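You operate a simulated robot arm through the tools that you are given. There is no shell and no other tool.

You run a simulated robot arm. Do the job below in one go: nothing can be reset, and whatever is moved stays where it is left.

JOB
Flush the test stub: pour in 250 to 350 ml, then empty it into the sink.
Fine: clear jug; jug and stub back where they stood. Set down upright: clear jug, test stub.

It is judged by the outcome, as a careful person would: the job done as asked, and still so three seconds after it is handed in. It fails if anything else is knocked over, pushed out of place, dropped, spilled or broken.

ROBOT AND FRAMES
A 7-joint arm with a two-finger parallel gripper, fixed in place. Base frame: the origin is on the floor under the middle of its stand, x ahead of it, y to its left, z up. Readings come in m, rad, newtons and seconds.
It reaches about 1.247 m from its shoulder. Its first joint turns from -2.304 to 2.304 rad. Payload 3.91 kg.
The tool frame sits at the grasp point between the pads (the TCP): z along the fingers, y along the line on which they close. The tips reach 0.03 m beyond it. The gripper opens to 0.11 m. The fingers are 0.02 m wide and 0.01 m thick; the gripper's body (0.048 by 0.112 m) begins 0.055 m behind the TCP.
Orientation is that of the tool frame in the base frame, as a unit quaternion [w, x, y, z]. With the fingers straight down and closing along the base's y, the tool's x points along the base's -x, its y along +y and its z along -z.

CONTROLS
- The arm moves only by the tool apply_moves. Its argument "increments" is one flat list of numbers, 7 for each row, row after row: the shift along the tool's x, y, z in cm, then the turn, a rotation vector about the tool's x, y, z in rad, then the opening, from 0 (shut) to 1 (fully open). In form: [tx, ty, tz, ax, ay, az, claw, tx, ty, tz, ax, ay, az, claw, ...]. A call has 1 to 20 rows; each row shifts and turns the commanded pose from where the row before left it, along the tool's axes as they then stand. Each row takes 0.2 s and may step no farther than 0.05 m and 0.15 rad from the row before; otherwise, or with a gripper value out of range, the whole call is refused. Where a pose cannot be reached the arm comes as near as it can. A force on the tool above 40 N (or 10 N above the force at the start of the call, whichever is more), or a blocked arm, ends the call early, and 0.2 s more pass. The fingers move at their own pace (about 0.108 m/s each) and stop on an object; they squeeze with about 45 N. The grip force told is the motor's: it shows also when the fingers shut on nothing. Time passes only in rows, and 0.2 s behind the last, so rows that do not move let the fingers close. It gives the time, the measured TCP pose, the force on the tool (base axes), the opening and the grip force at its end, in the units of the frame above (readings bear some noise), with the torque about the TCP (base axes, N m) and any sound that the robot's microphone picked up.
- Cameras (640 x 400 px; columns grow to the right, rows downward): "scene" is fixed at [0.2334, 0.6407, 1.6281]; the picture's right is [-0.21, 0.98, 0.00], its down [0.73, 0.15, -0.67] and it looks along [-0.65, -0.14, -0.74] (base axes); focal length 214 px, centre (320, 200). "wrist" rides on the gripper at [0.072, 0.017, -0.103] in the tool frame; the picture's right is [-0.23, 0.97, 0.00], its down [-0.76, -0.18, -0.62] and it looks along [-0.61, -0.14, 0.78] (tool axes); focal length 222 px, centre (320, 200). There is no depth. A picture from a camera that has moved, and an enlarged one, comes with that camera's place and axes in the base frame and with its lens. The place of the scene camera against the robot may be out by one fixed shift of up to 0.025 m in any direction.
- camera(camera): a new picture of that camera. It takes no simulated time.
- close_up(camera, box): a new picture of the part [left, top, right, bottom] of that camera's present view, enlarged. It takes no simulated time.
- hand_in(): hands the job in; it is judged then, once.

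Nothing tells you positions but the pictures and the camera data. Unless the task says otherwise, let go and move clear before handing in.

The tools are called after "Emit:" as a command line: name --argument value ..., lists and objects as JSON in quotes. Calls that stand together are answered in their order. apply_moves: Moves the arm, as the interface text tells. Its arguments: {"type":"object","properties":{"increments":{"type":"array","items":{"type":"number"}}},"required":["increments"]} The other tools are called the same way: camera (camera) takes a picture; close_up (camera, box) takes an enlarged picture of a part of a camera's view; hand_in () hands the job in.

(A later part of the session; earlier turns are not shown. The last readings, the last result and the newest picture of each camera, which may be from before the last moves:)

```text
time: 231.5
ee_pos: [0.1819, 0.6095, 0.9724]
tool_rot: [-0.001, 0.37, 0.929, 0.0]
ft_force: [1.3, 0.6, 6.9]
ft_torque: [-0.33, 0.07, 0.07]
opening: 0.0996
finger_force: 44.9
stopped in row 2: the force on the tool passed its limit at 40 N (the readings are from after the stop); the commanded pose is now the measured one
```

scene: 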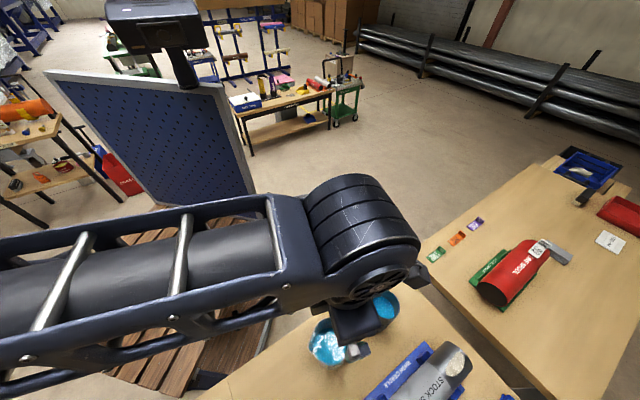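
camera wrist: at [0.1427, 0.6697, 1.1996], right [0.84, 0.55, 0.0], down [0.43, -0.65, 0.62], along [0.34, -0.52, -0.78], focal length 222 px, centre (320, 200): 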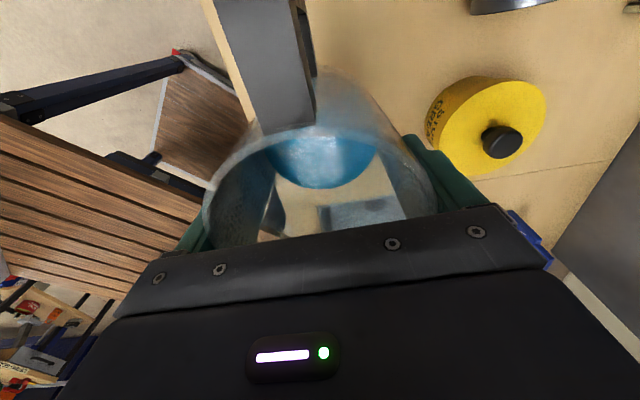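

The jug is down. I'll open and rise, then compare its position with the first pictures.

Emit:
apply_moves --increments '[0, 0, -0.1, 0, 0, 0, 0, 0, 0, 0, 0, 0, 0, 0.95, 0, 0, 0, 0, 0, 0, 1, 0, 0, 0, 0, 0, 0, 1, 0, 0, -1, 0, 0, 0, 1, 0, 0, -1, 0, 0, 0, 1, 0, 0, -1.5, 0, 0, 0, 1, 0, 0, -1.5, 0, 0, 0, 1, 0, 0, -2, 0, 0, 0, 1, 0, 0, -3, 0, 0, 0, 1, 0, 0, -4, 0, 0, 0, 1, 0, 0, -4, 0, 0, 0, 1, 0, 0, -4, 0, 0, 0, 1, 0, 0, -4, 0, 0, 0, 1, 0, 0, 0, 0, 0, 0, 1]'

Emit:
camera --camera "wrist"

Emit:
camera --camera "scene"

Emit:
close_up --camera "wrist" --box '[240, 30, 400, 130]'

```text
time: 234.7
ee_pos: [0.182, 0.6084, 1.2343]
tool_rot: [-0.002, 0.371, 0.929, 0.0]
ft_force: [-0.2, -0.1, -0.2]
ft_torque: [-0.01, 0.03, 0.02]
opening: 0.11
finger_force: 0.0
```

```text
taken
camera wrist: at [0.1413, 0.6702, 1.3379], right [0.84, 0.55, 0.0], down [0.43, -0.65, 0.62], along [0.34, -0.52, -0.78], focal length 222 px, centre (320, 200)
```

wrist: 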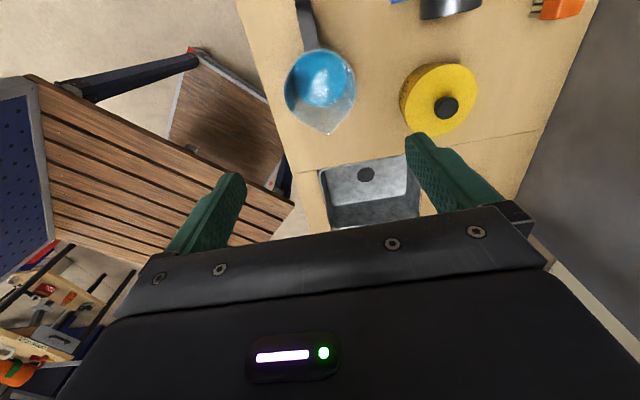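

```text
taken
```

scene: 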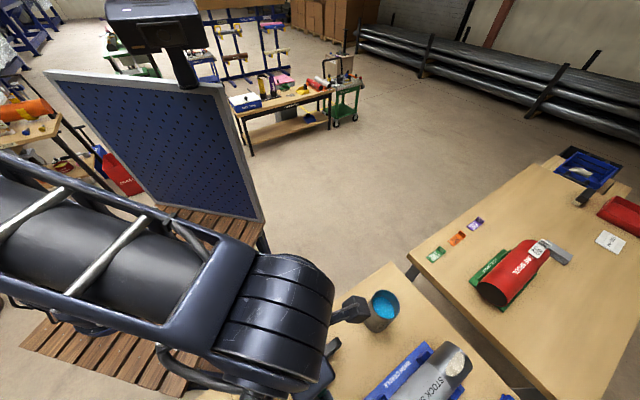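

```text
4.00 times, centred on (320, 80) of wrist
camera zoom: at [0.1413, 0.6702, 1.3379], right [0.84, 0.55, 0.0], down [0.43, -0.65, 0.62], along [0.34, -0.52, -0.78], focal length 888 px, centre (320, 680)
```

zoom: 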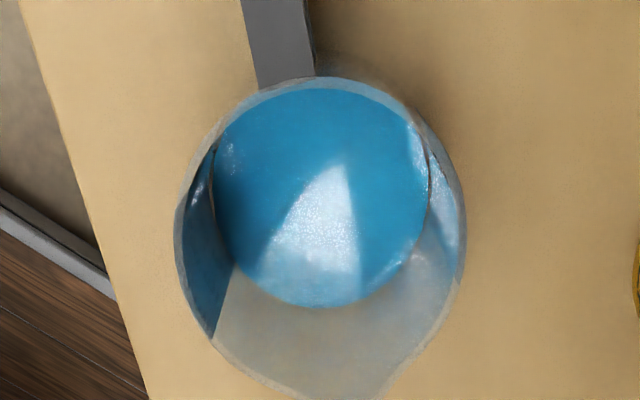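

The jug is upright near its home. Next I'll check the stub's level against the earlier close-up and look for any spills on the bench.

Emit:
close_up --camera "scene" --box '[350, 280, 414, 340]'

Emit:
close_up --camera "scene" --box '[340, 240, 540, 400]'

```text
6.67 times, centred on (382, 310) of scene
camera zoom: at [0.2334, 0.6407, 1.6281], right [-0.21, 0.98, 0.0], down [0.73, 0.15, -0.67], along [-0.65, -0.14, -0.74], focal length 1430 px, centre (-93, -533)
```

zoom: 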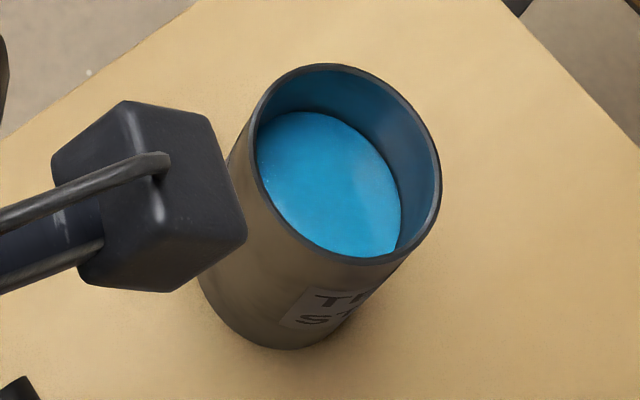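

```text
2.50 times, centred on (440, 320) of scene
camera zoom: at [0.2334, 0.6407, 1.6281], right [-0.21, 0.98, 0.0], down [0.73, 0.15, -0.67], along [-0.65, -0.14, -0.74], focal length 536 px, centre (20, -100)
```

zoom: 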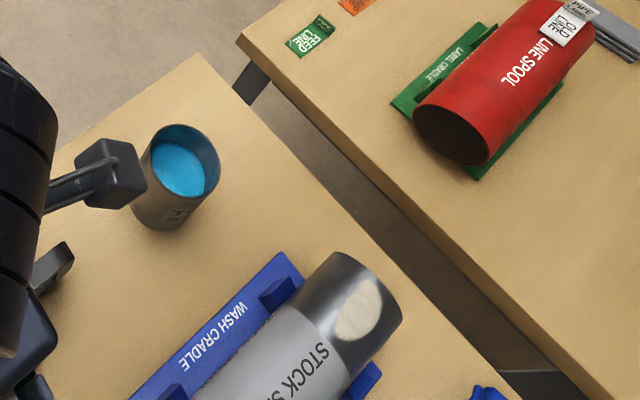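

The stub's level looks unchanged, nothing is spilled, and the jug is upright. Before touching the stub I'll do an empty-hand rehearsal of the whole side-grasp and sink-pour path. First I'll go near the stub and tilt the gripper outward.

Emit:
apply_moves --increments '[3.78, 0.19, -0.3, 0, 0, 0, 1, 3.78, 0.19, -0.3, 0, 0, 0, 1, 3.78, 0.19, -0.3, 0, 0, 0, 1, 3.78, 0.19, -0.3, 0, 0, 0, 1, 3.78, 0.19, -0.3, 0, 0, 0, 1, 3.78, 0.19, -0.3, 0, 0, 0, 1, 3.78, 0.19, -0.3, 0, 0, 0, 1, 0, 0, 0, 0, 0, 0.137, 1, 0, 0, 0, 0, 0, 0.137, 1, 0, 0, 0, 0, 0, 0.137, 1, 0, 0, 0, 0, 0, 0.137, 1, 0, 0, 0, 0, 0, 0, 1]'

Emit:
close_up --camera "scene" --box '[270, 320, 370, 400]'

Emit:
close_up --camera "scene" --box '[200, 240, 520, 400]'

```text
time: 237.3
ee_pos: [0.0008, 0.7999, 1.2546]
tool_rot: [-0.001, 0.608, 0.794, 0.0]
ft_force: [-0.5, -0.8, -0.1]
ft_torque: [0.01, 0.01, 0.0]
opening: 0.1102
finger_force: 0.1
```

```text
5.00 times, centred on (320, 360) of scene
camera zoom: at [0.2334, 0.6407, 1.6281], right [-0.21, 0.98, 0.0], down [0.73, 0.15, -0.67], along [-0.65, -0.14, -0.74], focal length 1072 px, centre (320, -600)
```

zoom: 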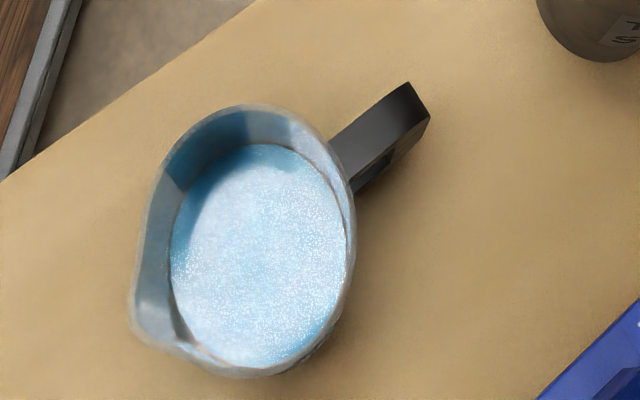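

```text
2.00 times, centred on (360, 320) of scene
camera zoom: at [0.2334, 0.6407, 1.6281], right [-0.21, 0.98, 0.0], down [0.73, 0.15, -0.67], along [-0.65, -0.14, -0.74], focal length 429 px, centre (240, -40)
```

zoom: 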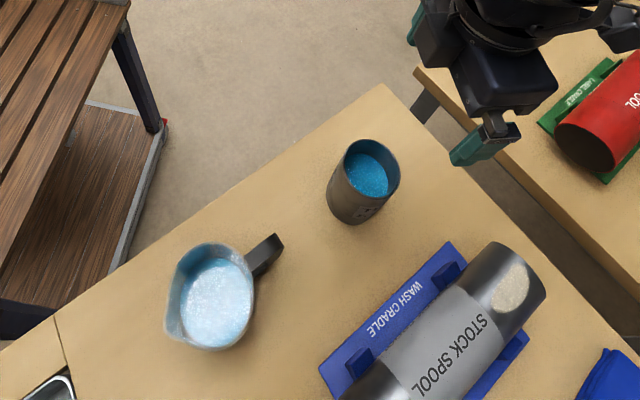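

The jug is back within about 4 mm of its original place with the same yaw, and the stub hasn't moved. I'll continue the empty-hand rehearsal by tilting outward near the stub.

Emit:
apply_moves --increments '[0, 0, 0, 0, 0.13, 0, 1, 0, 0, 0, 0, 0.13, 0, 1, 0, 0, 0, 0, 0.13, 0, 1, 0, 0, 0, 0, 0.13, 0, 1, 0, 0, 0, 0, 0.13, 0, 1, 0, 0, 0, 0, 0.13, 0, 1, 0, 0, 0, 0, 0.13, 0, 1, 0, 0, 0, 0, 0, 0, 1]'

Emit:
close_up --camera "scene" --box '[0, 0, 320, 400]'

```text
time: 239.1
ee_pos: [-0.0005, 0.8, 1.2554]
tool_rot: [-0.35, 0.547, 0.712, 0.268]
ft_force: [0.7, -0.2, 0.1]
ft_torque: [0.0, 0.0, -0.01]
opening: 0.1098
finger_force: 0.0
```

```text
1.00 times, centred on (160, 200) of scene (not enlarged: the box is as wide or as high as the picture)
camera zoom: at [0.2334, 0.6407, 1.6281], right [-0.21, 0.98, 0.0], down [0.73, 0.15, -0.67], along [-0.65, -0.14, -0.74], focal length 214 px, centre (480, 200)
```

zoom: 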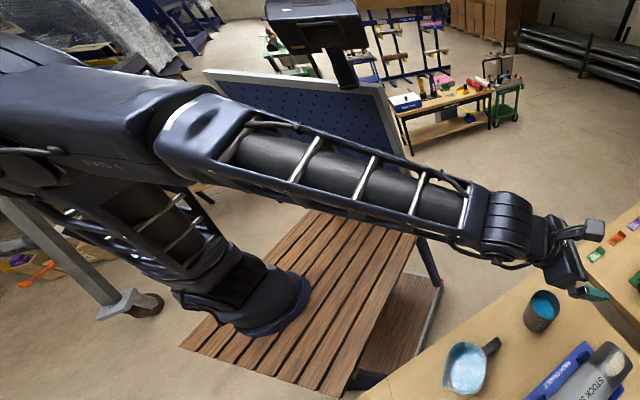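

The rehearsal shows a better plan. I'll grip the stub from above, carry it upright over the sink, and tilt it sideways past horizontal with the camera on the upper side, which needs the other wrist arrangement. I'll finish tilting up here and come back down to switch over.

Emit:
apply_moves --increments '[0, 0, 0, 0, 0.13, 0, 1, 0, 0, 0, 0, 0.13, 0, 1, 0, 0, 0, 0, 0.13, 0, 1, 0, 0, 0, 0, 0.13, 0, 1, 0, 0, 0, 0, 0.05, 0, 1, 0, 0, 0, 0, 0, 0, 1]'

Emit:
close_up --camera "scene" --box '[0, 0, 320, 400]'

```text
time: 240.5
ee_pos: [-0.0002, 0.7992, 1.2545]
tool_rot: [-0.537, 0.449, 0.585, 0.41]
ft_force: [0.6, -0.1, 0.3]
ft_torque: [0.0, 0.0, -0.01]
opening: 0.1101
finger_force: 0.1
```

```text
1.00 times, centred on (160, 200) of scene (not enlarged: the box is as wide or as high as the picture)
camera zoom: at [0.2334, 0.6407, 1.6281], right [-0.21, 0.98, 0.0], down [0.73, 0.15, -0.67], along [-0.65, -0.14, -0.74], focal length 214 px, centre (480, 200)
```

zoom: 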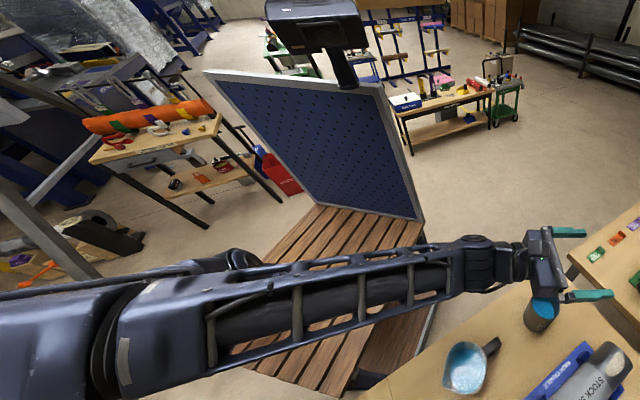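

Emit:
apply_moves --increments '[0, 0, 0, 0, -0.13, 0, 1, 0, 0, 0, 0, -0.13, 0, 1, 0, 0, 0, 0, -0.13, 0, 1, 0, 0, 0, 0, -0.13, 0, 1, 0, 0, 0, 0, -0.13, 0, 1, 0, 0, 0, 0, -0.13, 0, 1, 0, 0, 0, 0, -0.13, 0, 1, 0, 0, 0, 0, -0.13, 0, 1, 0, 0, 0, 0, -0.13, 0, 1, 0, 0, 0, 0, -0.13, 0, 1, 0, 0, 0, 0, -0.13, 0, 1, 0, 0, 0, 0, -0.05, 0, 1, 0, 0, 0, 0, 0, 0, 1]'

Emit:
close_up --camera "scene" --box '[0, 0, 320, 400]'

```text
time: 243.3
ee_pos: [-0.001, 0.8066, 1.2317]
tool_rot: [-0.001, 0.608, 0.794, 0.0]
ft_force: [-0.2, -0.4, -1.4]
ft_torque: [-0.01, 0.01, -0.01]
opening: 0.1101
finger_force: 0.1
out of reach, approached as far as the arm can: row 3, 4
```

```text
1.00 times, centred on (160, 200) of scene (not enlarged: the box is as wide or as high as the picture)
camera zoom: at [0.2334, 0.6407, 1.6281], right [-0.21, 0.98, 0.0], down [0.73, 0.15, -0.67], along [-0.65, -0.14, -0.74], focal length 214 px, centre (480, 200)
```

zoom: 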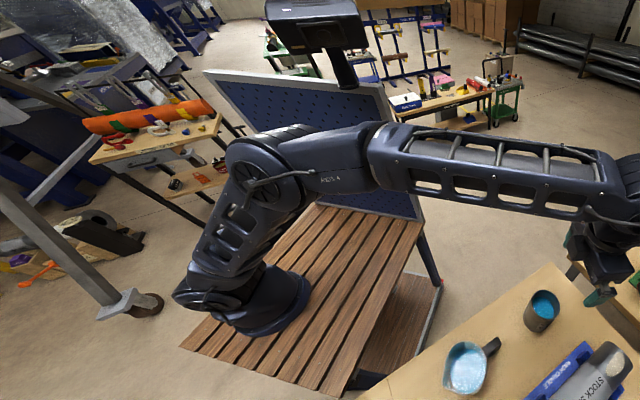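

The arm came back in the elbow-up arrangement, which is fine: I can use it by tilting the other way at the sink. I'll rehearse that empty-handed by rotating the tool and travelling high to above the sink.

Emit:
apply_moves --increments '[0, 0, -1, 0, 0, -0.142, 1, 0, 0, -1, 0, 0, -0.142, 1, 0, 0, -1, 0, 0, -0.142, 1, 0, 0, 0, 0, 0, -0.142, 1, 0, 0, 0, 0, 0, -0.142, 1, 0, 0, 0, 0, 0, -0.142, 1, 0, 0, 0, 0, 0, -0.142, 1, 0, 0, 0, 0, 0, -0.14, 1, 0, 0, 0, 0, 0, 0, 1, -3.95, -1.81, 0, 0, 0, 0, 1, -3.95, -1.81, 0, 0, 0, 0, 1, -3.95, -1.81, 0, 0, 0, 0, 1, -3.95, -1.81, 0, 0, 0, 0, 1, -3.95, -1.81, 0, 0, 0, 0, 1, -3.95, -1.81, 0, 0, 0, 0, 1, -3.95, -1.81, 0, 0, 0, 0, 1, 0, 0, 0, 0, 0, 0, 1]'

Emit:
close_up --camera "scene" --box '[0, 0, 320, 400]'

Emit:
camera --camera "wrist"

```text
time: 246.9
ee_pos: [0.2493, 0.6334, 1.2612]
tool_rot: [-0.001, 0.086, 0.996, 0.001]
ft_force: [0.8, -0.8, -0.7]
ft_torque: [-0.02, 0.02, -0.02]
opening: 0.1101
finger_force: 0.1
```

```text
1.00 times, centred on (160, 200) of scene (not enlarged: the box is as wide or as high as the picture)
camera zoom: at [0.2334, 0.6407, 1.6281], right [-0.21, 0.98, 0.0], down [0.73, 0.15, -0.67], along [-0.65, -0.14, -0.74], focal length 214 px, centre (480, 200)
```

zoom: 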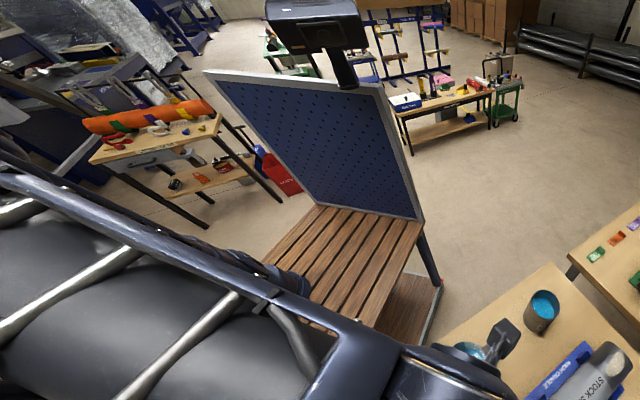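

```text
taken
camera wrist: at [0.1811, 0.6617, 1.3645], right [0.39, 0.92, 0.0], down [0.72, -0.31, 0.62], along [0.57, -0.24, -0.78], focal length 222 px, centre (320, 200)
```

wrist: 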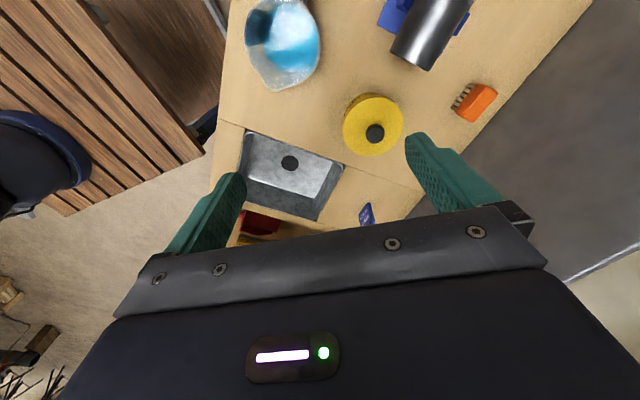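

The sink corners are confirmed: (0.288,0.447), (0.446,0.608), (0.587,0.480), (0.428,0.317). I'll continue to the pouring position and try the sideways tilt with the empty hand.

Emit:
apply_moves --increments '[-3.96, -1.82, 0, 0, 0, 0, 1, -3.96, -1.82, 0, 0, 0, 0, 1, -3.96, -1.82, 0, 0, 0, 0, 1, -3.96, -1.82, 0, 0, 0, 0, 1, -3.96, -1.82, 0, 0, 0, 0, 1, -3.96, -1.82, 0, 0, 0, 0, 1, -3.96, -1.82, 0, 0, 0, 0, 1, 0, 0, 0, 0, 0, 0, 1]'

Emit:
camera --camera "wrist"

Emit:
close_up --camera "scene" --box '[0, 0, 320, 400]'

```text
time: 248.7
ee_pos: [0.4993, 0.4594, 1.2587]
tool_rot: [-0.001, 0.087, 0.996, 0.001]
ft_force: [-0.2, -0.6, 0.2]
ft_torque: [-0.01, -0.01, 0.0]
opening: 0.1101
finger_force: 0.0
```

```text
taken
camera wrist: at [0.4322, 0.4881, 1.3643], right [0.39, 0.92, 0.0], down [0.72, -0.31, 0.62], along [0.57, -0.24, -0.78], focal length 222 px, centre (320, 200)
```

wrist: 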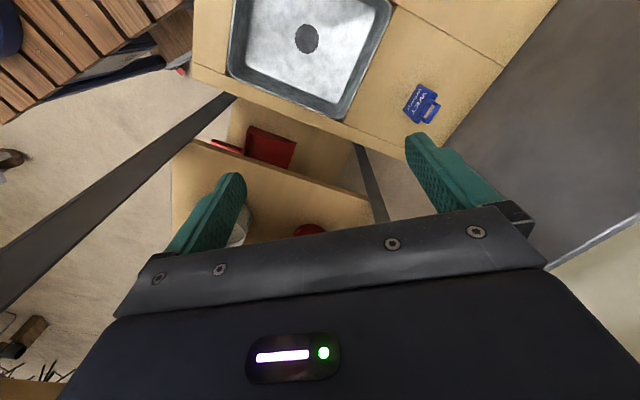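

```text
1.00 times, centred on (160, 200) of scene (not enlarged: the box is as wide or as high as the picture)
camera zoom: at [0.2334, 0.6407, 1.6281], right [-0.21, 0.98, 0.0], down [0.73, 0.15, -0.67], along [-0.65, -0.14, -0.74], focal length 214 px, centre (480, 200)
```

zoom: 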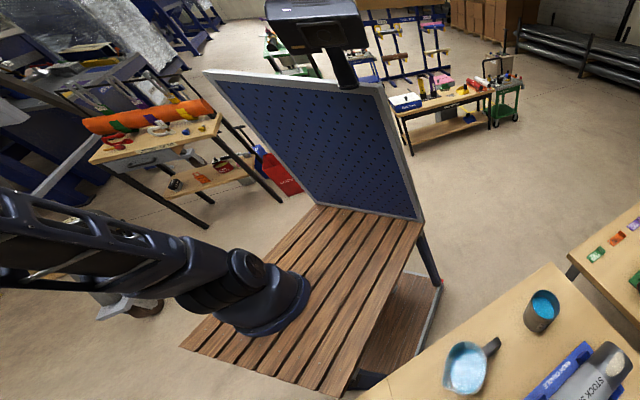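

Emit:
apply_moves --increments '[0, 0, 0, 0, -0.12, 0, 1, 0, 0, 0, 0, -0.12, 0, 1, 0, 0, 0, 0, -0.12, 0, 1, 0, 0, 0, 0, -0.12, 0, 1, 0, 0, 0, 0, -0.12, 0, 1, 0, 0, 0, 0, 0, 0, 1]'

Emit:
apply_moves --increments '[0, 0, 0, 0, -0.12, 0, 1, 0, 0, 0, 0, -0.12, 0, 1, 0, 0, 0, 0, -0.12, 0, 1, 0, 0, 0, 0, -0.12, 0, 1, 0, 0, 0, 0, 0, 0, 1]'

Emit:
close_up --camera "scene" --box '[0, 0, 320, 400]'

Emit:
camera --camera "wrist"

```text
time: 250.1
ee_pos: [0.5, 0.4599, 1.2592]
tool_rot: [0.295, 0.082, 0.952, -0.025]
ft_force: [-0.3, 0.0, 0.0]
ft_torque: [-0.01, 0.0, 0.01]
opening: 0.11
finger_force: 0.0
```

```text
time: 251.3
ee_pos: [0.4995, 0.4596, 1.2601]
tool_rot: [0.512, 0.075, 0.854, -0.044]
ft_force: [-0.4, 0.5, -0.4]
ft_torque: [-0.02, 0.03, -0.01]
opening: 0.1101
finger_force: 0.0
```

```text
1.00 times, centred on (160, 200) of scene (not enlarged: the box is as wide or as high as the picture)
camera zoom: at [0.2334, 0.6407, 1.6281], right [-0.21, 0.98, 0.0], down [0.73, 0.15, -0.67], along [-0.65, -0.14, -0.74], focal length 214 px, centre (480, 200)
```

zoom: 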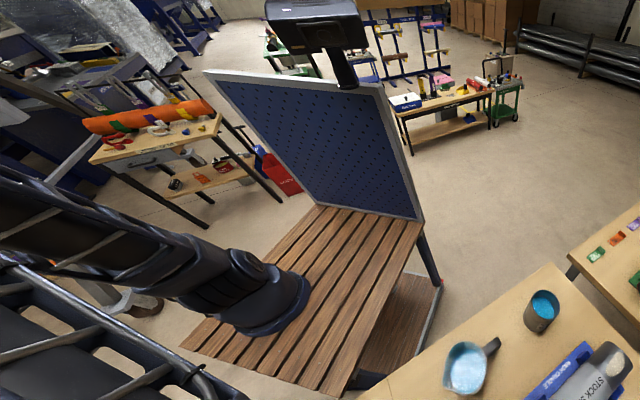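

```text
taken
camera wrist: at [0.3797, 0.4981, 1.2452], right [0.27, 0.94, 0.2], down [-0.22, -0.14, 0.97], along [0.94, -0.31, 0.17], focal length 222 px, centre (320, 200)
```

wrist: 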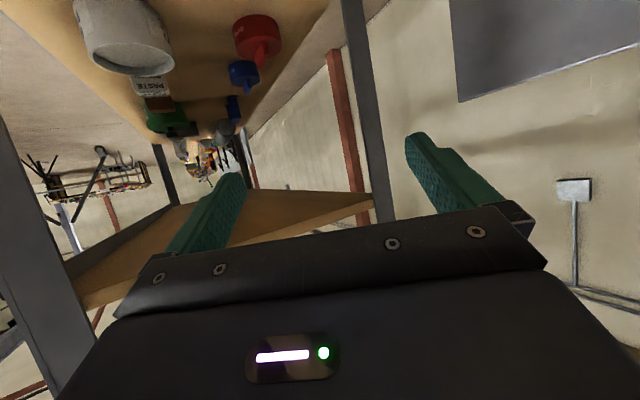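

The tilt is tracking accurately, and I can now see tall rack posts on the +x side that explain the earlier blocking; the elbow-up arrangement keeps clear of them. I'll continue the rehearsal tilt past horizontal.

Emit:
apply_moves --increments '[0, 0, 0, 0, -0.12, 0, 1, 0, 0, 0, 0, -0.12, 0, 1, 0, 0, 0, 0, -0.12, 0, 1, 0, 0, 0, 0, 0, 0, 1]'

Emit:
apply_moves --increments '[0, 0, 0, 0, -0.12, 0, 1, 0, 0, 0, 0, -0.12, 0, 1, 0, 0, 0, 0, -0.12, 0, 1, 0, 0, 0, 0, 0, 0, 1]'

Emit:
close_up --camera "scene" --box '[0, 0, 320, 400]'

Emit:
camera --camera "wrist"

```text
time: 252.3
ee_pos: [0.5011, 0.4598, 1.2599]
tool_rot: [0.657, 0.066, 0.749, -0.056]
ft_force: [0.5, -0.3, -0.1]
ft_torque: [-0.05, 0.06, -0.02]
opening: 0.1098
finger_force: 0.1
```

```text
time: 253.3
ee_pos: [0.4986, 0.4602, 1.2593]
tool_rot: [0.78, 0.055, 0.62, -0.068]
ft_force: [-0.3, 0.8, 0.0]
ft_torque: [0.0, 0.0, 0.04]
opening: 0.1102
finger_force: 0.0
```

```text
1.00 times, centred on (160, 200) of scene (not enlarged: the box is as wide or as high as the picture)
camera zoom: at [0.2334, 0.6407, 1.6281], right [-0.21, 0.98, 0.0], down [0.73, 0.15, -0.67], along [-0.65, -0.14, -0.74], focal length 214 px, centre (480, 200)
```

zoom: 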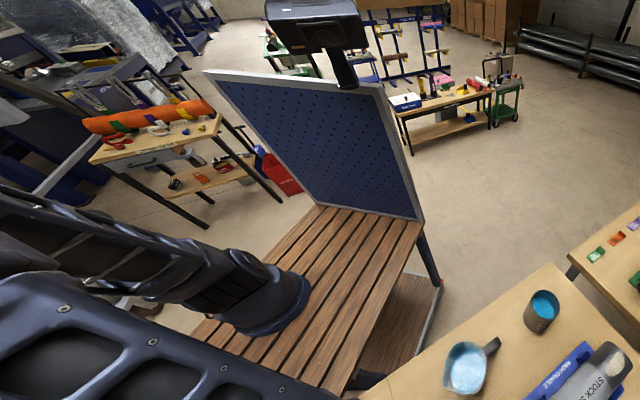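

```text
taken
camera wrist: at [0.4202, 0.4911, 1.166], right [0.12, 0.97, 0.22], down [-0.8, -0.04, 0.6], along [0.59, -0.25, 0.77], focal length 222 px, centre (320, 200)
```

wrist: 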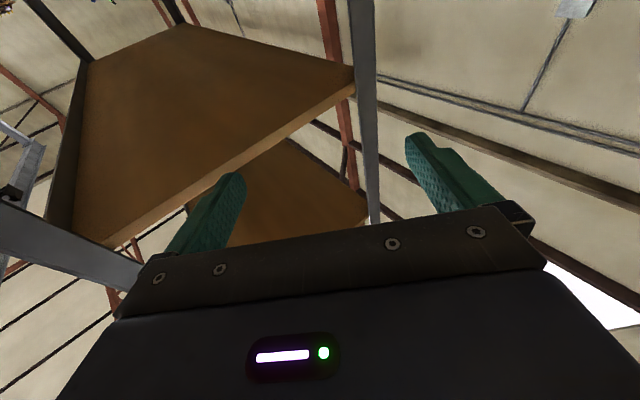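

The full sideways tilt (103 degrees) is reachable and smooth over the sink. I'll tilt back to vertical and return toward the stub.

Emit:
apply_moves --increments '[0, 0, 0, 0, 0.13, 0, 1, 0, 0, 0, 0, 0.13, 0, 1, 0, 0, 0, 0, 0.13, 0, 1, 0, 0, 0, 0, 0.13, 0, 1, 0, 0, 0, 0, 0.13, 0, 1, 0, 0, 0, 0, 0.13, 0, 1, 0, 0, 0, 0, 0.13, 0, 1, 0, 0, 0, 0, 0.13, 0, 1, 0, 0, 0, 0, 0.13, 0, 1, 0, 0, 0, 0, 0.13, 0, 1, 0, 0, 0, 0, 0.13, 0, 1, 0, 0, 0, 0, 0.13, 0, 1, 0, 0, 0, 0, 0.13, 0, 1, 0, 0, 0, 0, 0.11, 0, 1, 0, 0, 0, 0, 0, 0, 1]'

Emit:
close_up --camera "scene" --box '[0, 0, 320, 400]'

```text
time: 256.5
ee_pos: [0.4994, 0.4603, 1.2594]
tool_rot: [-0.001, 0.088, 0.996, 0.001]
ft_force: [0.1, -0.2, 1.1]
ft_torque: [-0.01, 0.02, -0.03]
opening: 0.11
finger_force: 0.0
```

```text
1.00 times, centred on (160, 200) of scene (not enlarged: the box is as wide or as high as the picture)
camera zoom: at [0.2334, 0.6407, 1.6281], right [-0.21, 0.98, 0.0], down [0.73, 0.15, -0.67], along [-0.65, -0.14, -0.74], focal length 214 px, centre (480, 200)
```

zoom: 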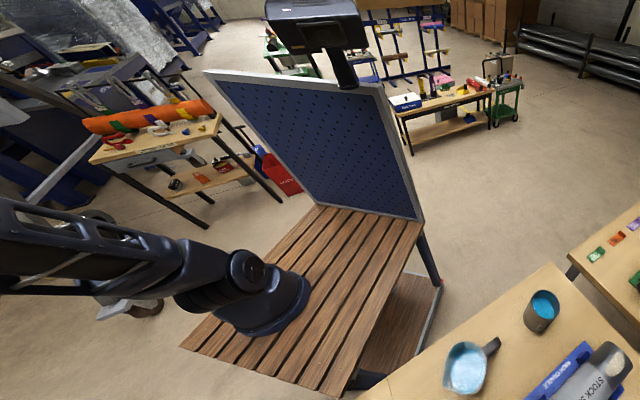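

Emit:
apply_moves --increments '[3.822, 1.668, 0, 0, 0, 0, 1, 3.822, 1.668, 0, 0, 0, 0, 1, 3.822, 1.668, 0, 0, 0, 0, 1, 3.822, 1.668, 0, 0, 0, 0, 1, 3.822, 1.668, 0, 0, 0, 0, 1, 3.822, 1.668, 0, 0, 0, 0, 1, 3.822, 1.668, 0, 0, 0, 0, 1, 3.822, 1.668, 0, 0, 0, 0, 1, 3.822, 1.668, 0, 0, 0, 0, 1, 3.822, 1.668, 0, 0, 0, 0, 1, 3.822, 1.668, 0, 0, 0, 0, 1, 3.822, 1.668, 0, 0, 0, 0, 1, 3.822, 1.668, 0, 0, 0, 0, 1, 3.822, 1.668, 0, 0, 0, 0, 1, 0, 0, 0, 0, 0, 0, 1]'

Emit:
camera --camera "wrist"

Emit:
close_up --camera "wrist" --box '[240, 20, 400, 140]'

Emit:
close_up --camera "scene" --box '[0, 0, 320, 400]'

```text
time: 259.7
ee_pos: [0.0147, 0.7822, 1.2625]
tool_rot: [-0.001, 0.087, 0.996, 0.001]
ft_force: [1.4, 0.3, 0.1]
ft_torque: [-0.01, 0.03, 0.0]
opening: 0.1096
finger_force: 0.1
```

```text
taken
camera wrist: at [-0.0549, 0.811, 1.3653], right [0.39, 0.92, 0.0], down [0.72, -0.31, 0.62], along [0.57, -0.24, -0.78], focal length 222 px, centre (320, 200)
```

wrist: 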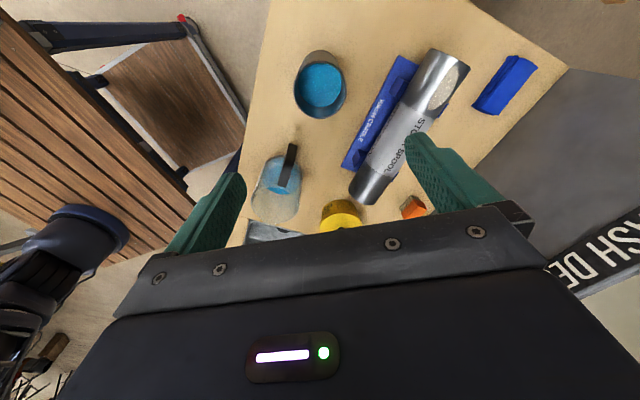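

```text
3.33 times, centred on (320, 80) of wrist
camera zoom: at [-0.0549, 0.811, 1.3653], right [0.39, 0.92, 0.0], down [0.72, -0.31, 0.62], along [0.57, -0.24, -0.78], focal length 740 px, centre (320, 600)
```

zoom: 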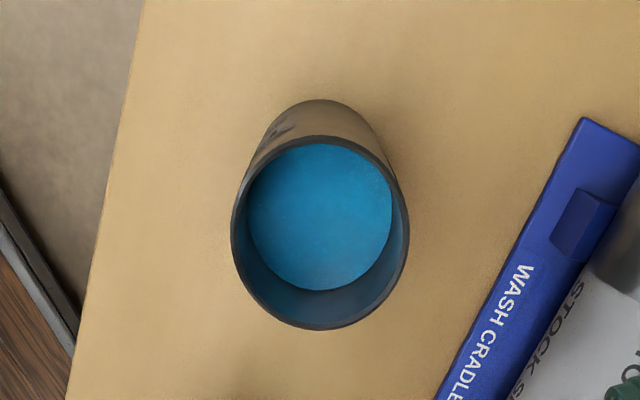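

```text
1.00 times, centred on (160, 200) of scene (not enlarged: the box is as wide or as high as the picture)
camera zoom: at [0.2334, 0.6407, 1.6281], right [-0.21, 0.98, 0.0], down [0.73, 0.15, -0.67], along [-0.65, -0.14, -0.74], focal length 214 px, centre (480, 200)
```

zoom: 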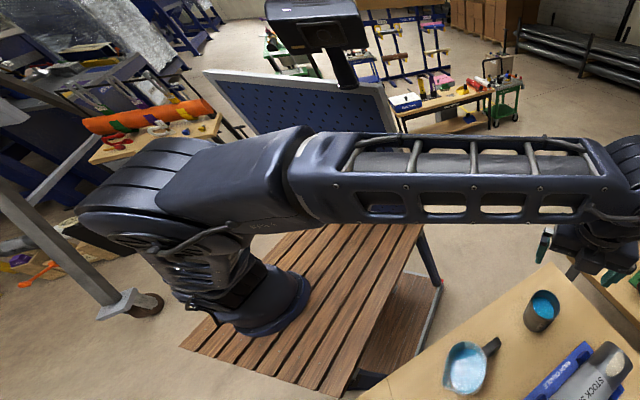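

The stub's rim centre measures (0.014, 0.783) and I'm centred over it to within 1 mm. I'll descend with open fingers around it.

Emit:
apply_moves --increments '[0, 0.1, 2.5, 0, 0, 0, 1, 0, 0, 2.5, 0, 0, 0, 1, 0, 0, 2.5, 0, 0, 0, 1, 0, 0, 2.5, 0, 0, 0, 1, 0, 0, 2.5, 0, 0, 0, 1, 0, 0, 2.5, 0, 0, 0, 1, 0, 0, 2.5, 0, 0, 0, 1, 0, 0, 2, 0, 0, 0, 1, 0, 0, 0, 0, 0, 0, 1]'

Emit:
camera --camera "wrist"

Emit:
close_up --camera "scene" --box '[320, 260, 440, 340]'

```text
time: 261.7
ee_pos: [0.0142, 0.7828, 1.0669]
tool_rot: [-0.001, 0.088, 0.996, 0.001]
ft_force: [-0.3, -0.7, -0.3]
ft_torque: [-0.03, 0.01, 0.0]
opening: 0.1099
finger_force: 0.1
```

```text
taken
camera wrist: at [-0.0541, 0.8128, 1.1693], right [0.39, 0.92, 0.0], down [0.72, -0.31, 0.62], along [0.57, -0.24, -0.78], focal length 222 px, centre (320, 200)
```

wrist: 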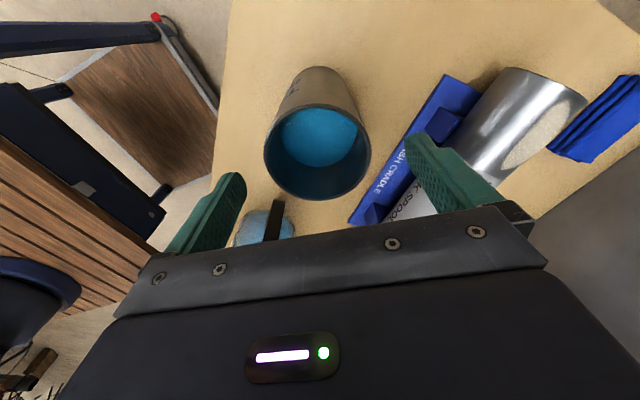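

```text
5.00 times, centred on (380, 300) of scene
camera zoom: at [0.2334, 0.6407, 1.6281], right [-0.21, 0.98, 0.0], down [0.73, 0.15, -0.67], along [-0.65, -0.14, -0.74], focal length 1072 px, centre (20, -300)
```

zoom: 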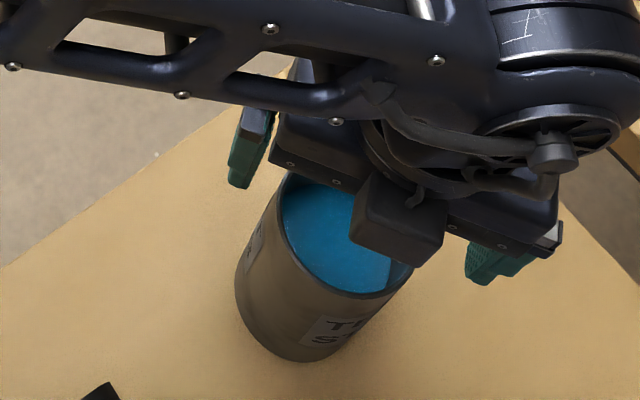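

Emit:
apply_moves --increments '[0, 0, 1.5, 0, 0, 0, 1, 0, 0, 1.5, 0, 0, 0, 1, 0, 0, 1.5, 0, 0, 0, 1, 0, 0, 1.5, 0, 0, 0, 1, 0, 0, 1, 0, 0, 0, 1, 0, 0, 0.6, 0, 0, 0, 1, 0, 0, 0, 0, 0, 0, 1]'

Emit:
camera --camera "wrist"

Emit:
close_up --camera "scene" --box '[320, 260, 440, 340]'

```text
time: 263.3
ee_pos: [0.0145, 0.7833, 0.9895]
tool_rot: [0.0, 0.087, 0.996, 0.001]
ft_force: [0.7, 0.1, 0.0]
ft_torque: [0.01, 0.02, 0.03]
opening: 0.11
finger_force: 0.2
```

```text
taken
camera wrist: at [-0.0543, 0.8132, 1.0935], right [0.39, 0.92, 0.0], down [0.72, -0.31, 0.62], along [0.57, -0.24, -0.78], focal length 222 px, centre (320, 200)
```

wrist: 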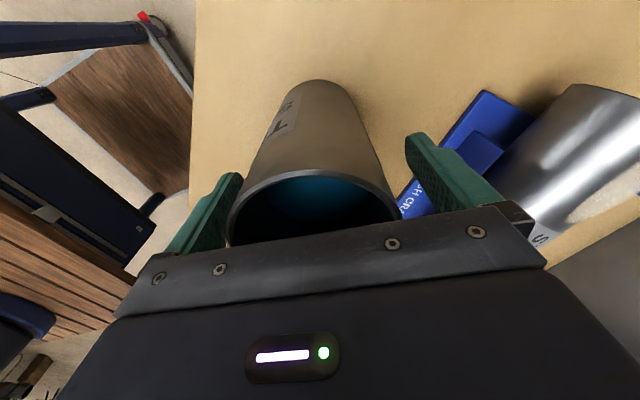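

```text
5.00 times, centred on (380, 300) of scene
camera zoom: at [0.2334, 0.6407, 1.6281], right [-0.21, 0.98, 0.0], down [0.73, 0.15, -0.67], along [-0.65, -0.14, -0.74], focal length 1072 px, centre (20, -300)
```

zoom: 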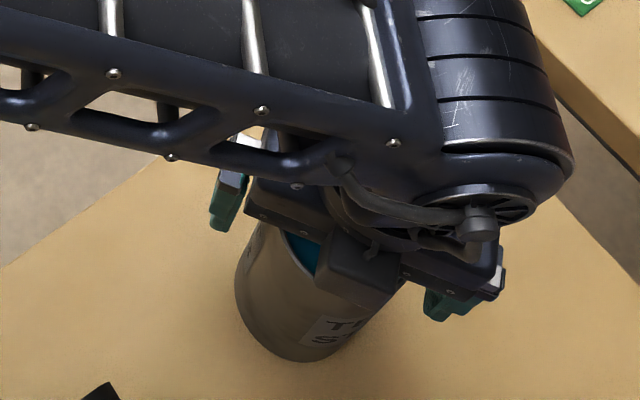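

The rim is well below the palm, so I can go 8 mm lower for a longer grip, then close gently.

Emit:
apply_moves --increments '[0, 0, 0.8, 0, 0, 0, 1, 0, 0, 0, 0, 0, 0, 1, 0, 0, 0, 0, 0, 0, 0.85, 0, 0, 0, 0, 0, 0, 0.76, 0, 0, 0, 0, 0, 0, 0.72, 0, 0, 0, 0, 0, 0, 0.68, 0, 0, 0, 0, 0, 0, 0.64, 0, 0, 0, 0, 0, 0, 0.4, 0, 0, 0, 0, 0, 0, 0, 0, 0, 0, 0, 0, 0, 0]'

Emit:
close_up --camera "wrist" --box '[160, 60, 480, 260]'

```text
time: 265.5
ee_pos: [0.0146, 0.7846, 0.9818]
tool_rot: [-0.001, 0.087, 0.996, 0.002]
ft_force: [-0.1, -4.7, 1.5]
ft_torque: [-0.64, 0.09, -0.01]
opening: 0.073
finger_force: 44.7
```

```text
2.00 times, centred on (320, 160) of wrist
camera zoom: at [-0.054, 0.8131, 1.0857], right [0.39, 0.92, 0.0], down [0.72, -0.31, 0.62], along [0.57, -0.24, -0.78], focal length 444 px, centre (320, 280)
```

zoom: 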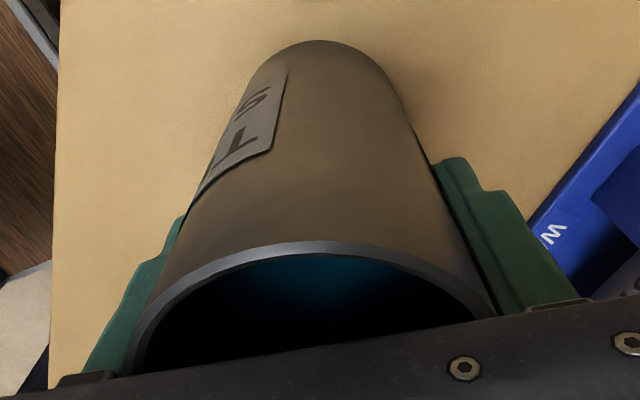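

Gripped at 73 mm. I'll lift slowly by 2 cm and check weight and slip.

Emit:
apply_moves --increments '[0, 0, -0.2, 0, 0, 0, 0, 0, 0, -0.3, 0, 0, 0, 0, 0, 0, -0.4, 0, 0, 0, 0, 0, 0, -0.5, 0, 0, 0, 0, 0, 0, -0.6, 0, 0, 0, 0, 0, 0, 0, 0, 0, 0, 0]'

Emit:
close_up --camera "wrist" --box '[160, 60, 480, 260]'

Emit:
apply_moves --increments '[0, 0, 0, 0, 0, 0, 0, 0, 0, 0, 0, 0, 0, 0]'

Emit:
apply_moves --increments '[0, 0, 0, 0, 0, 0, 0]'

Emit:
apply_moves --increments '[0, 0, 0, 0, 0, 0, 0]'

Emit:
close_up --camera "wrist" --box '[160, 60, 480, 260]'

```text
time: 266.9
ee_pos: [0.0128, 0.7835, 1.0019]
tool_rot: [-0.001, 0.087, 0.996, 0.0]
ft_force: [0.1, 1.2, -7.4]
ft_torque: [0.04, -0.03, 0.0]
opening: 0.0727
finger_force: 45.4
```

```text
2.00 times, centred on (320, 160) of wrist
camera zoom: at [-0.0544, 0.8128, 1.1055], right [0.39, 0.92, 0.0], down [0.72, -0.31, 0.62], along [0.57, -0.24, -0.78], focal length 444 px, centre (320, 280)
```

zoom: 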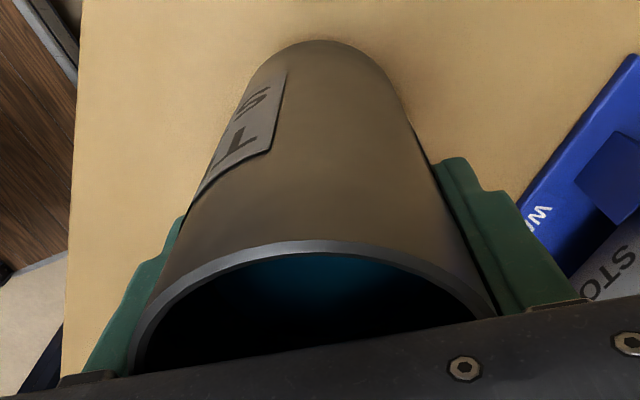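

```text
time: 267.5
ee_pos: [0.0146, 0.7846, 1.0015]
tool_rot: [0.0, 0.088, 0.996, 0.001]
ft_force: [-0.5, 0.7, -7.4]
ft_torque: [-0.02, 0.01, -0.01]
opening: 0.0728
finger_force: 44.5
```

```text
time: 267.9
ee_pos: [0.0128, 0.7845, 1.0014]
tool_rot: [-0.001, 0.087, 0.996, 0.001]
ft_force: [1.0, 0.0, -7.6]
ft_torque: [0.05, 0.0, 0.02]
opening: 0.0727
finger_force: 45.3
```

```text
time: 268.3
ee_pos: [0.0139, 0.7835, 1.0015]
tool_rot: [-0.001, 0.086, 0.996, 0.001]
ft_force: [-0.1, 0.9, -6.4]
ft_torque: [0.0, -0.01, 0.0]
opening: 0.0728
finger_force: 44.8
```

```text
2.00 times, centred on (320, 160) of wrist
camera zoom: at [-0.0544, 0.8128, 1.1056], right [0.39, 0.92, 0.0], down [0.72, -0.31, 0.62], along [0.57, -0.24, -0.78], focal length 444 px, centre (320, 280)
```

zoom: 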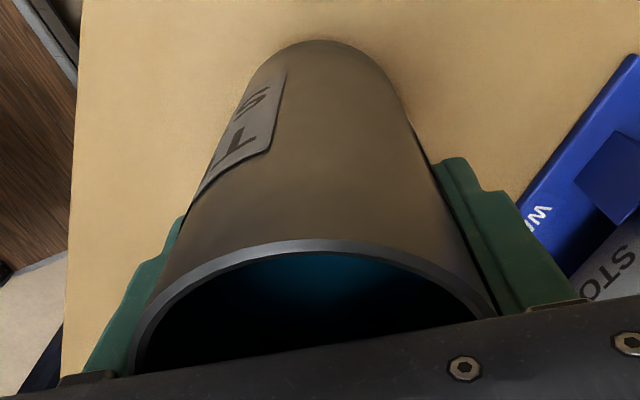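

No slip; it weighs about 7.2 N. I'll lift it straight up to carrying height.

Emit:
apply_moves --increments '[0, 0, -1, 0, 0, 0, 0, 0, 0, -1.8, 0, 0, 0, 0, 0, 0, -2.5, 0, 0, 0, 0, 0, 0, -2.5, 0, 0, 0, 0, 0, 0, -2.5, 0, 0, 0, 0, 0, 0, -2.5, 0, 0, 0, 0, 0, 0, -2.5, 0, 0, 0, 0, 0, 0, -2.5, 0, 0, 0, 0, 0, 0, -2.5, 0, 0, 0, 0, 0, 0, -2.5, 0, 0, 0, 0, 0, 0, -1.8, 0, 0, 0, 0, 0, 0, -1, 0, 0, 0, 0, 0, 0, 0, 0, 0, 0, 0]'

Emit:
close_up --camera "wrist" --box '[160, 60, 480, 260]'

Emit:
camera --camera "scene"

```text
time: 271.1
ee_pos: [0.0134, 0.7834, 1.2572]
tool_rot: [0.0, 0.086, 0.996, 0.001]
ft_force: [-1.4, -0.4, -8.6]
ft_torque: [0.0, 0.03, -0.02]
opening: 0.0721
finger_force: 45.0
```

```text
2.00 times, centred on (320, 160) of wrist
camera zoom: at [-0.0541, 0.8128, 1.3614], right [0.39, 0.92, 0.0], down [0.72, -0.31, 0.62], along [0.57, -0.24, -0.78], focal length 444 px, centre (320, 280)
```

zoom: 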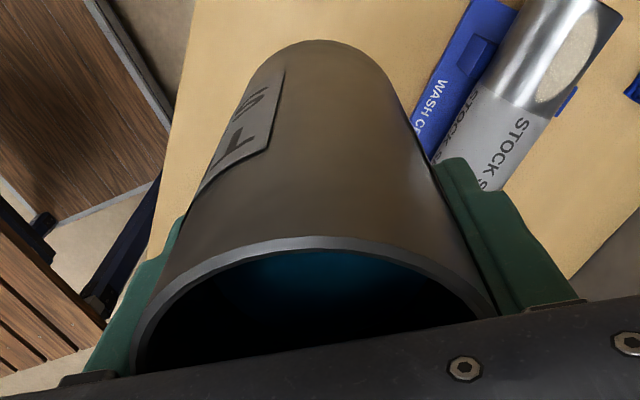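

```text
taken
```

scene: 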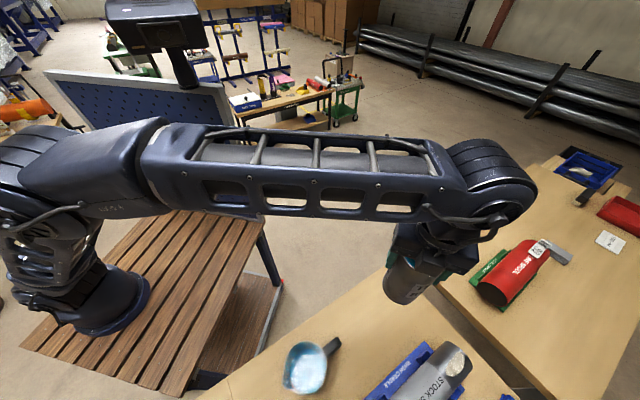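

Holding firmly. I'll carry it level to above the sink, at a modest pace.

Emit:
apply_moves --increments '[-1.3, -0.6, 0, 0, 0, 0, 0, -2.2, -1, 0, 0, 0, 0, 0, -2.7, -1.22, 0, 0, 0, 0, 0, -2.7, -1.22, 0, 0, 0, 0, 0, -2.7, -1.22, 0, 0, 0, 0, 0, -2.7, -1.22, 0, 0, 0, 0, 0, -2.7, -1.22, 0, 0, 0, 0, 0, -2.7, -1.22, 0, 0, 0, 0, 0, -2.7, -1.22, 0, 0, 0, 0, 0, -2.7, -1.22, 0, 0, 0, 0, 0, -2.7, -1.22, 0, 0, 0, 0, 0, 0, 0, 0, 0, 0, 0, 0]'

Emit:
close_up --camera "wrist" --box '[160, 60, 480, 260]'

```text
time: 273.7
ee_pos: [0.2676, 0.6109, 1.2559]
tool_rot: [-0.001, 0.086, 0.996, 0.001]
ft_force: [0.3, 0.4, -7.3]
ft_torque: [-0.05, -0.01, 0.02]
opening: 0.0716
finger_force: 45.0
```

```text
2.00 times, centred on (320, 160) of wrist
camera zoom: at [0.1987, 0.6402, 1.3607], right [0.39, 0.92, 0.0], down [0.72, -0.31, 0.62], along [0.57, -0.24, -0.78], focal length 444 px, centre (320, 280)
```

zoom: 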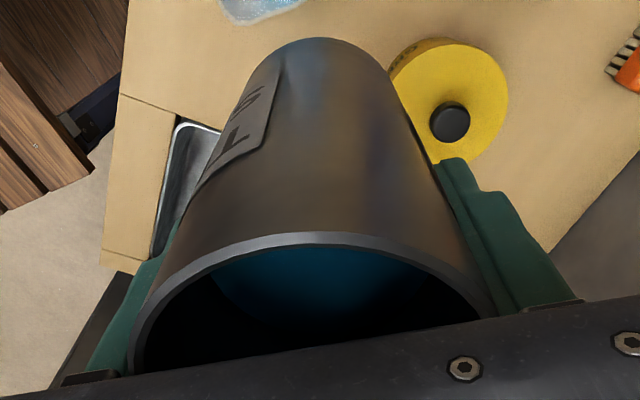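

The stub is creeping sideways in the grip: the opening has shrunk from 73.0 to 71.6 mm, meaning I hold it several millimetres off-centre. I'm taking it straight back to its home spot to set it down and regrip it centred.

Emit:
apply_moves --increments '[1.82, 0.82, 0, 0, 0, 0, 0, 4.1, 1.85, 0, 0, 0, 0, 0, 3.67, 1.66, 2.7, 0, 0, 0, 0, 3.67, 1.66, 2.7, 0, 0, 0, 0, 3.67, 1.66, 2.7, 0, 0, 0, 0, 3.67, 1.66, 2.7, 0, 0, 0, 0, 3.67, 1.66, 2.7, 0, 0, 0, 0, 3.67, 1.66, 2.7, 0, 0, 0, 0, 0, 0, 3.4, 0, 0, 0, 0, 0, 0, 3.4, 0, 0, 0, 0, 0, 0, 2.4, 0, 0, 0, 0, 0, 0, 0.5, 0, 0, 0, 0]'

Emit:
close_up --camera "wrist" --box '[160, 60, 480, 260]'

```text
time: 276.3
ee_pos: [0.0126, 0.7844, 0.9994]
tool_rot: [-0.001, 0.087, 0.996, 0.0]
ft_force: [1.2, 0.0, -7.4]
ft_torque: [0.0, -0.02, -0.01]
opening: 0.0712
finger_force: 45.4
```

```text
2.00 times, centred on (320, 160) of wrist
camera zoom: at [-0.0556, 0.8138, 1.1019], right [0.39, 0.92, 0.0], down [0.72, -0.31, 0.62], along [0.57, -0.24, -0.78], focal length 444 px, centre (320, 280)
```

zoom: 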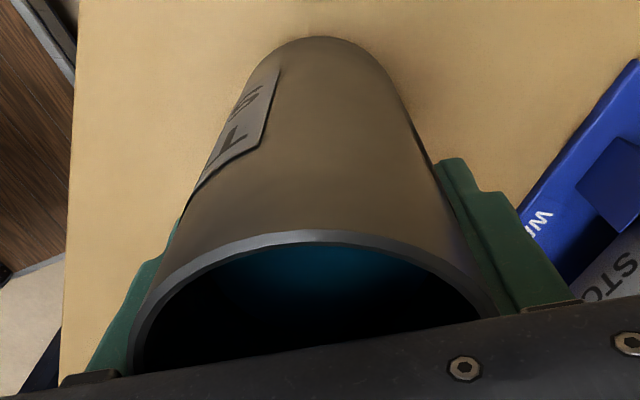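

Emit:
apply_moves --increments '[-0.4, 0, 0.5, 0, 0, 0, 0, -0.4, 0, 0.5, 0, 0, 0, 0, 0, 0, 0.3, 0, 0, 0, 0, 0, 0, 0, 0, 0, 0, 0]'

Emit:
apply_moves --increments '[0, 0, 0.2, 0, 0, 0, 0, 0, 0, 0, 0, 0, 0, 0]'

```text
time: 277.3
ee_pos: [0.0196, 0.7838, 0.9863]
tool_rot: [-0.001, 0.087, 0.996, 0.001]
ft_force: [-1.1, 0.6, -8.7]
ft_torque: [-0.03, -0.02, 0.03]
opening: 0.0712
finger_force: 44.8
```

```text
time: 277.9
ee_pos: [0.0211, 0.7832, 0.9844]
tool_rot: [-0.001, 0.087, 0.996, 0.001]
ft_force: [-0.2, -0.2, -6.9]
ft_torque: [0.0, -0.04, 0.03]
opening: 0.0711
finger_force: 44.2
```

Emit:
apply_moves --increments '[0, 0, 0.15, 0, 0, 0, 0, 0, 0, 0, 0, 0, 0, 0]'

Emit:
apply_moves --increments '[0, 0, 0.1, 0, 0, 0, 0, 0, 0, 0, 0, 0, 0, 0]'

```text
time: 278.5
ee_pos: [0.0205, 0.7839, 0.9836]
tool_rot: [0.0, 0.088, 0.996, 0.0]
ft_force: [2.5, -1.3, 3.6]
ft_torque: [-0.45, -0.12, 0.08]
opening: 0.0711
finger_force: 45.2
```

```text
time: 279.1
ee_pos: [0.0205, 0.7842, 0.9833]
tool_rot: [-0.001, 0.088, 0.996, 0.002]
ft_force: [1.1, 1.6, 20.0]
ft_torque: [-0.71, -0.15, -0.08]
opening: 0.0711
finger_force: 44.7
```

The stub is standing on the bench again. I'll open the fingers and check the centring.

Emit:
apply_moves --increments '[0, 0, -0.1, 0, 0, 0, 0, 0, 0, 0, 0, 0, 0, 0.75, 0, 0, 0, 0, 0, 0, 0.9, 0, 0, 0, 0, 0, 0, 1, 0, 0, 0, 0, 0, 0, 1]'

Emit:
close_up --camera "wrist" --box '[160, 60, 480, 260]'

```text
time: 280.3
ee_pos: [0.0208, 0.7823, 0.9821]
tool_rot: [0.0, 0.087, 0.996, 0.0]
ft_force: [0.3, -0.4, 0.8]
ft_torque: [0.01, -0.01, 0.01]
opening: 0.1096
finger_force: 0.0
```

```text
2.00 times, centred on (320, 160) of wrist
camera zoom: at [-0.048, 0.8122, 1.0861], right [0.39, 0.92, 0.0], down [0.72, -0.31, 0.62], along [0.57, -0.24, -0.78], focal length 444 px, centre (320, 280)
```

zoom: 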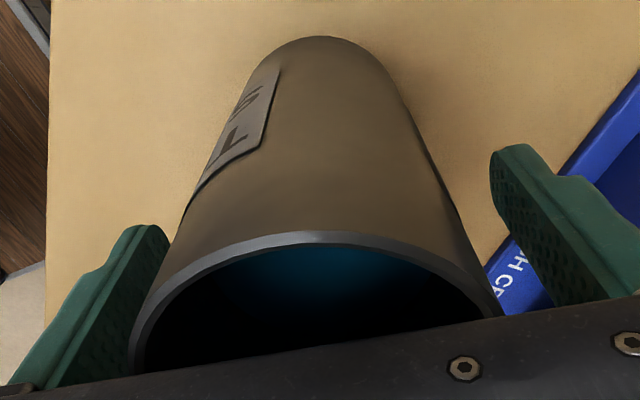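

Emit:
apply_moves --increments '[0, 0, -1, 0, 0, 0, 1, 0, 0, -1.5, 0, 0, 0, 1, 0, 0, -2, 0, 0, 0, 1, 0, 0, -3, 0, 0, 0, 1, 0, 0, -4, 0, 0, 0, 1, 0, 0, -4, 0, 0, 0, 1, 0, 0, -4, 0, 0, 0, 1, 0, 0, -4, 0, 0, 0, 1, 0, 0, -4.5, 0, 0, 0, 1, 0, 0, 0, 0, 0, 0, 1, 0, 0, 0, 0, 0, 0, 1]'

Emit:
close_up --camera "wrist" --box '[240, 20, 400, 140]'

Emit:
close_up --camera "scene" --box '[350, 280, 414, 340]'

```text
time: 282.7
ee_pos: [0.0204, 0.7845, 1.2629]
tool_rot: [-0.001, 0.087, 0.996, 0.001]
ft_force: [0.5, -0.2, 0.2]
ft_torque: [0.01, 0.02, 0.0]
opening: 0.11
finger_force: 0.0
```

```text
3.33 times, centred on (320, 80) of wrist
camera zoom: at [-0.0476, 0.8128, 1.3664], right [0.39, 0.92, 0.0], down [0.72, -0.31, 0.62], along [0.57, -0.24, -0.78], focal length 740 px, centre (320, 600)
```

zoom: 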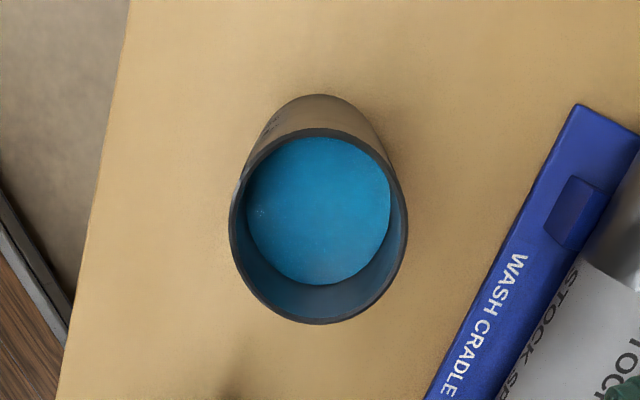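

```text
6.67 times, centred on (382, 310) of scene
camera zoom: at [0.2334, 0.6407, 1.6281], right [-0.21, 0.98, 0.0], down [0.73, 0.15, -0.67], along [-0.65, -0.14, -0.74], focal length 1430 px, centre (-93, -533)
```

zoom: 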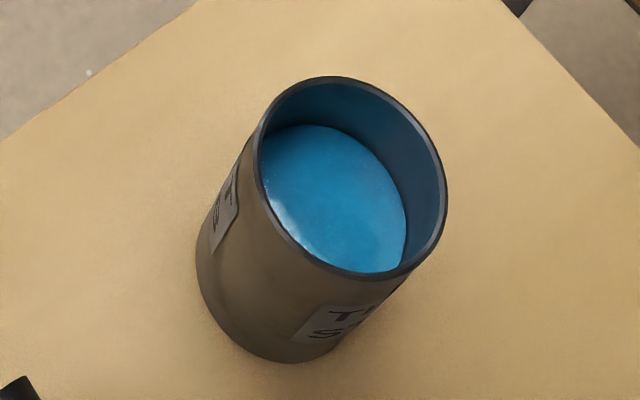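

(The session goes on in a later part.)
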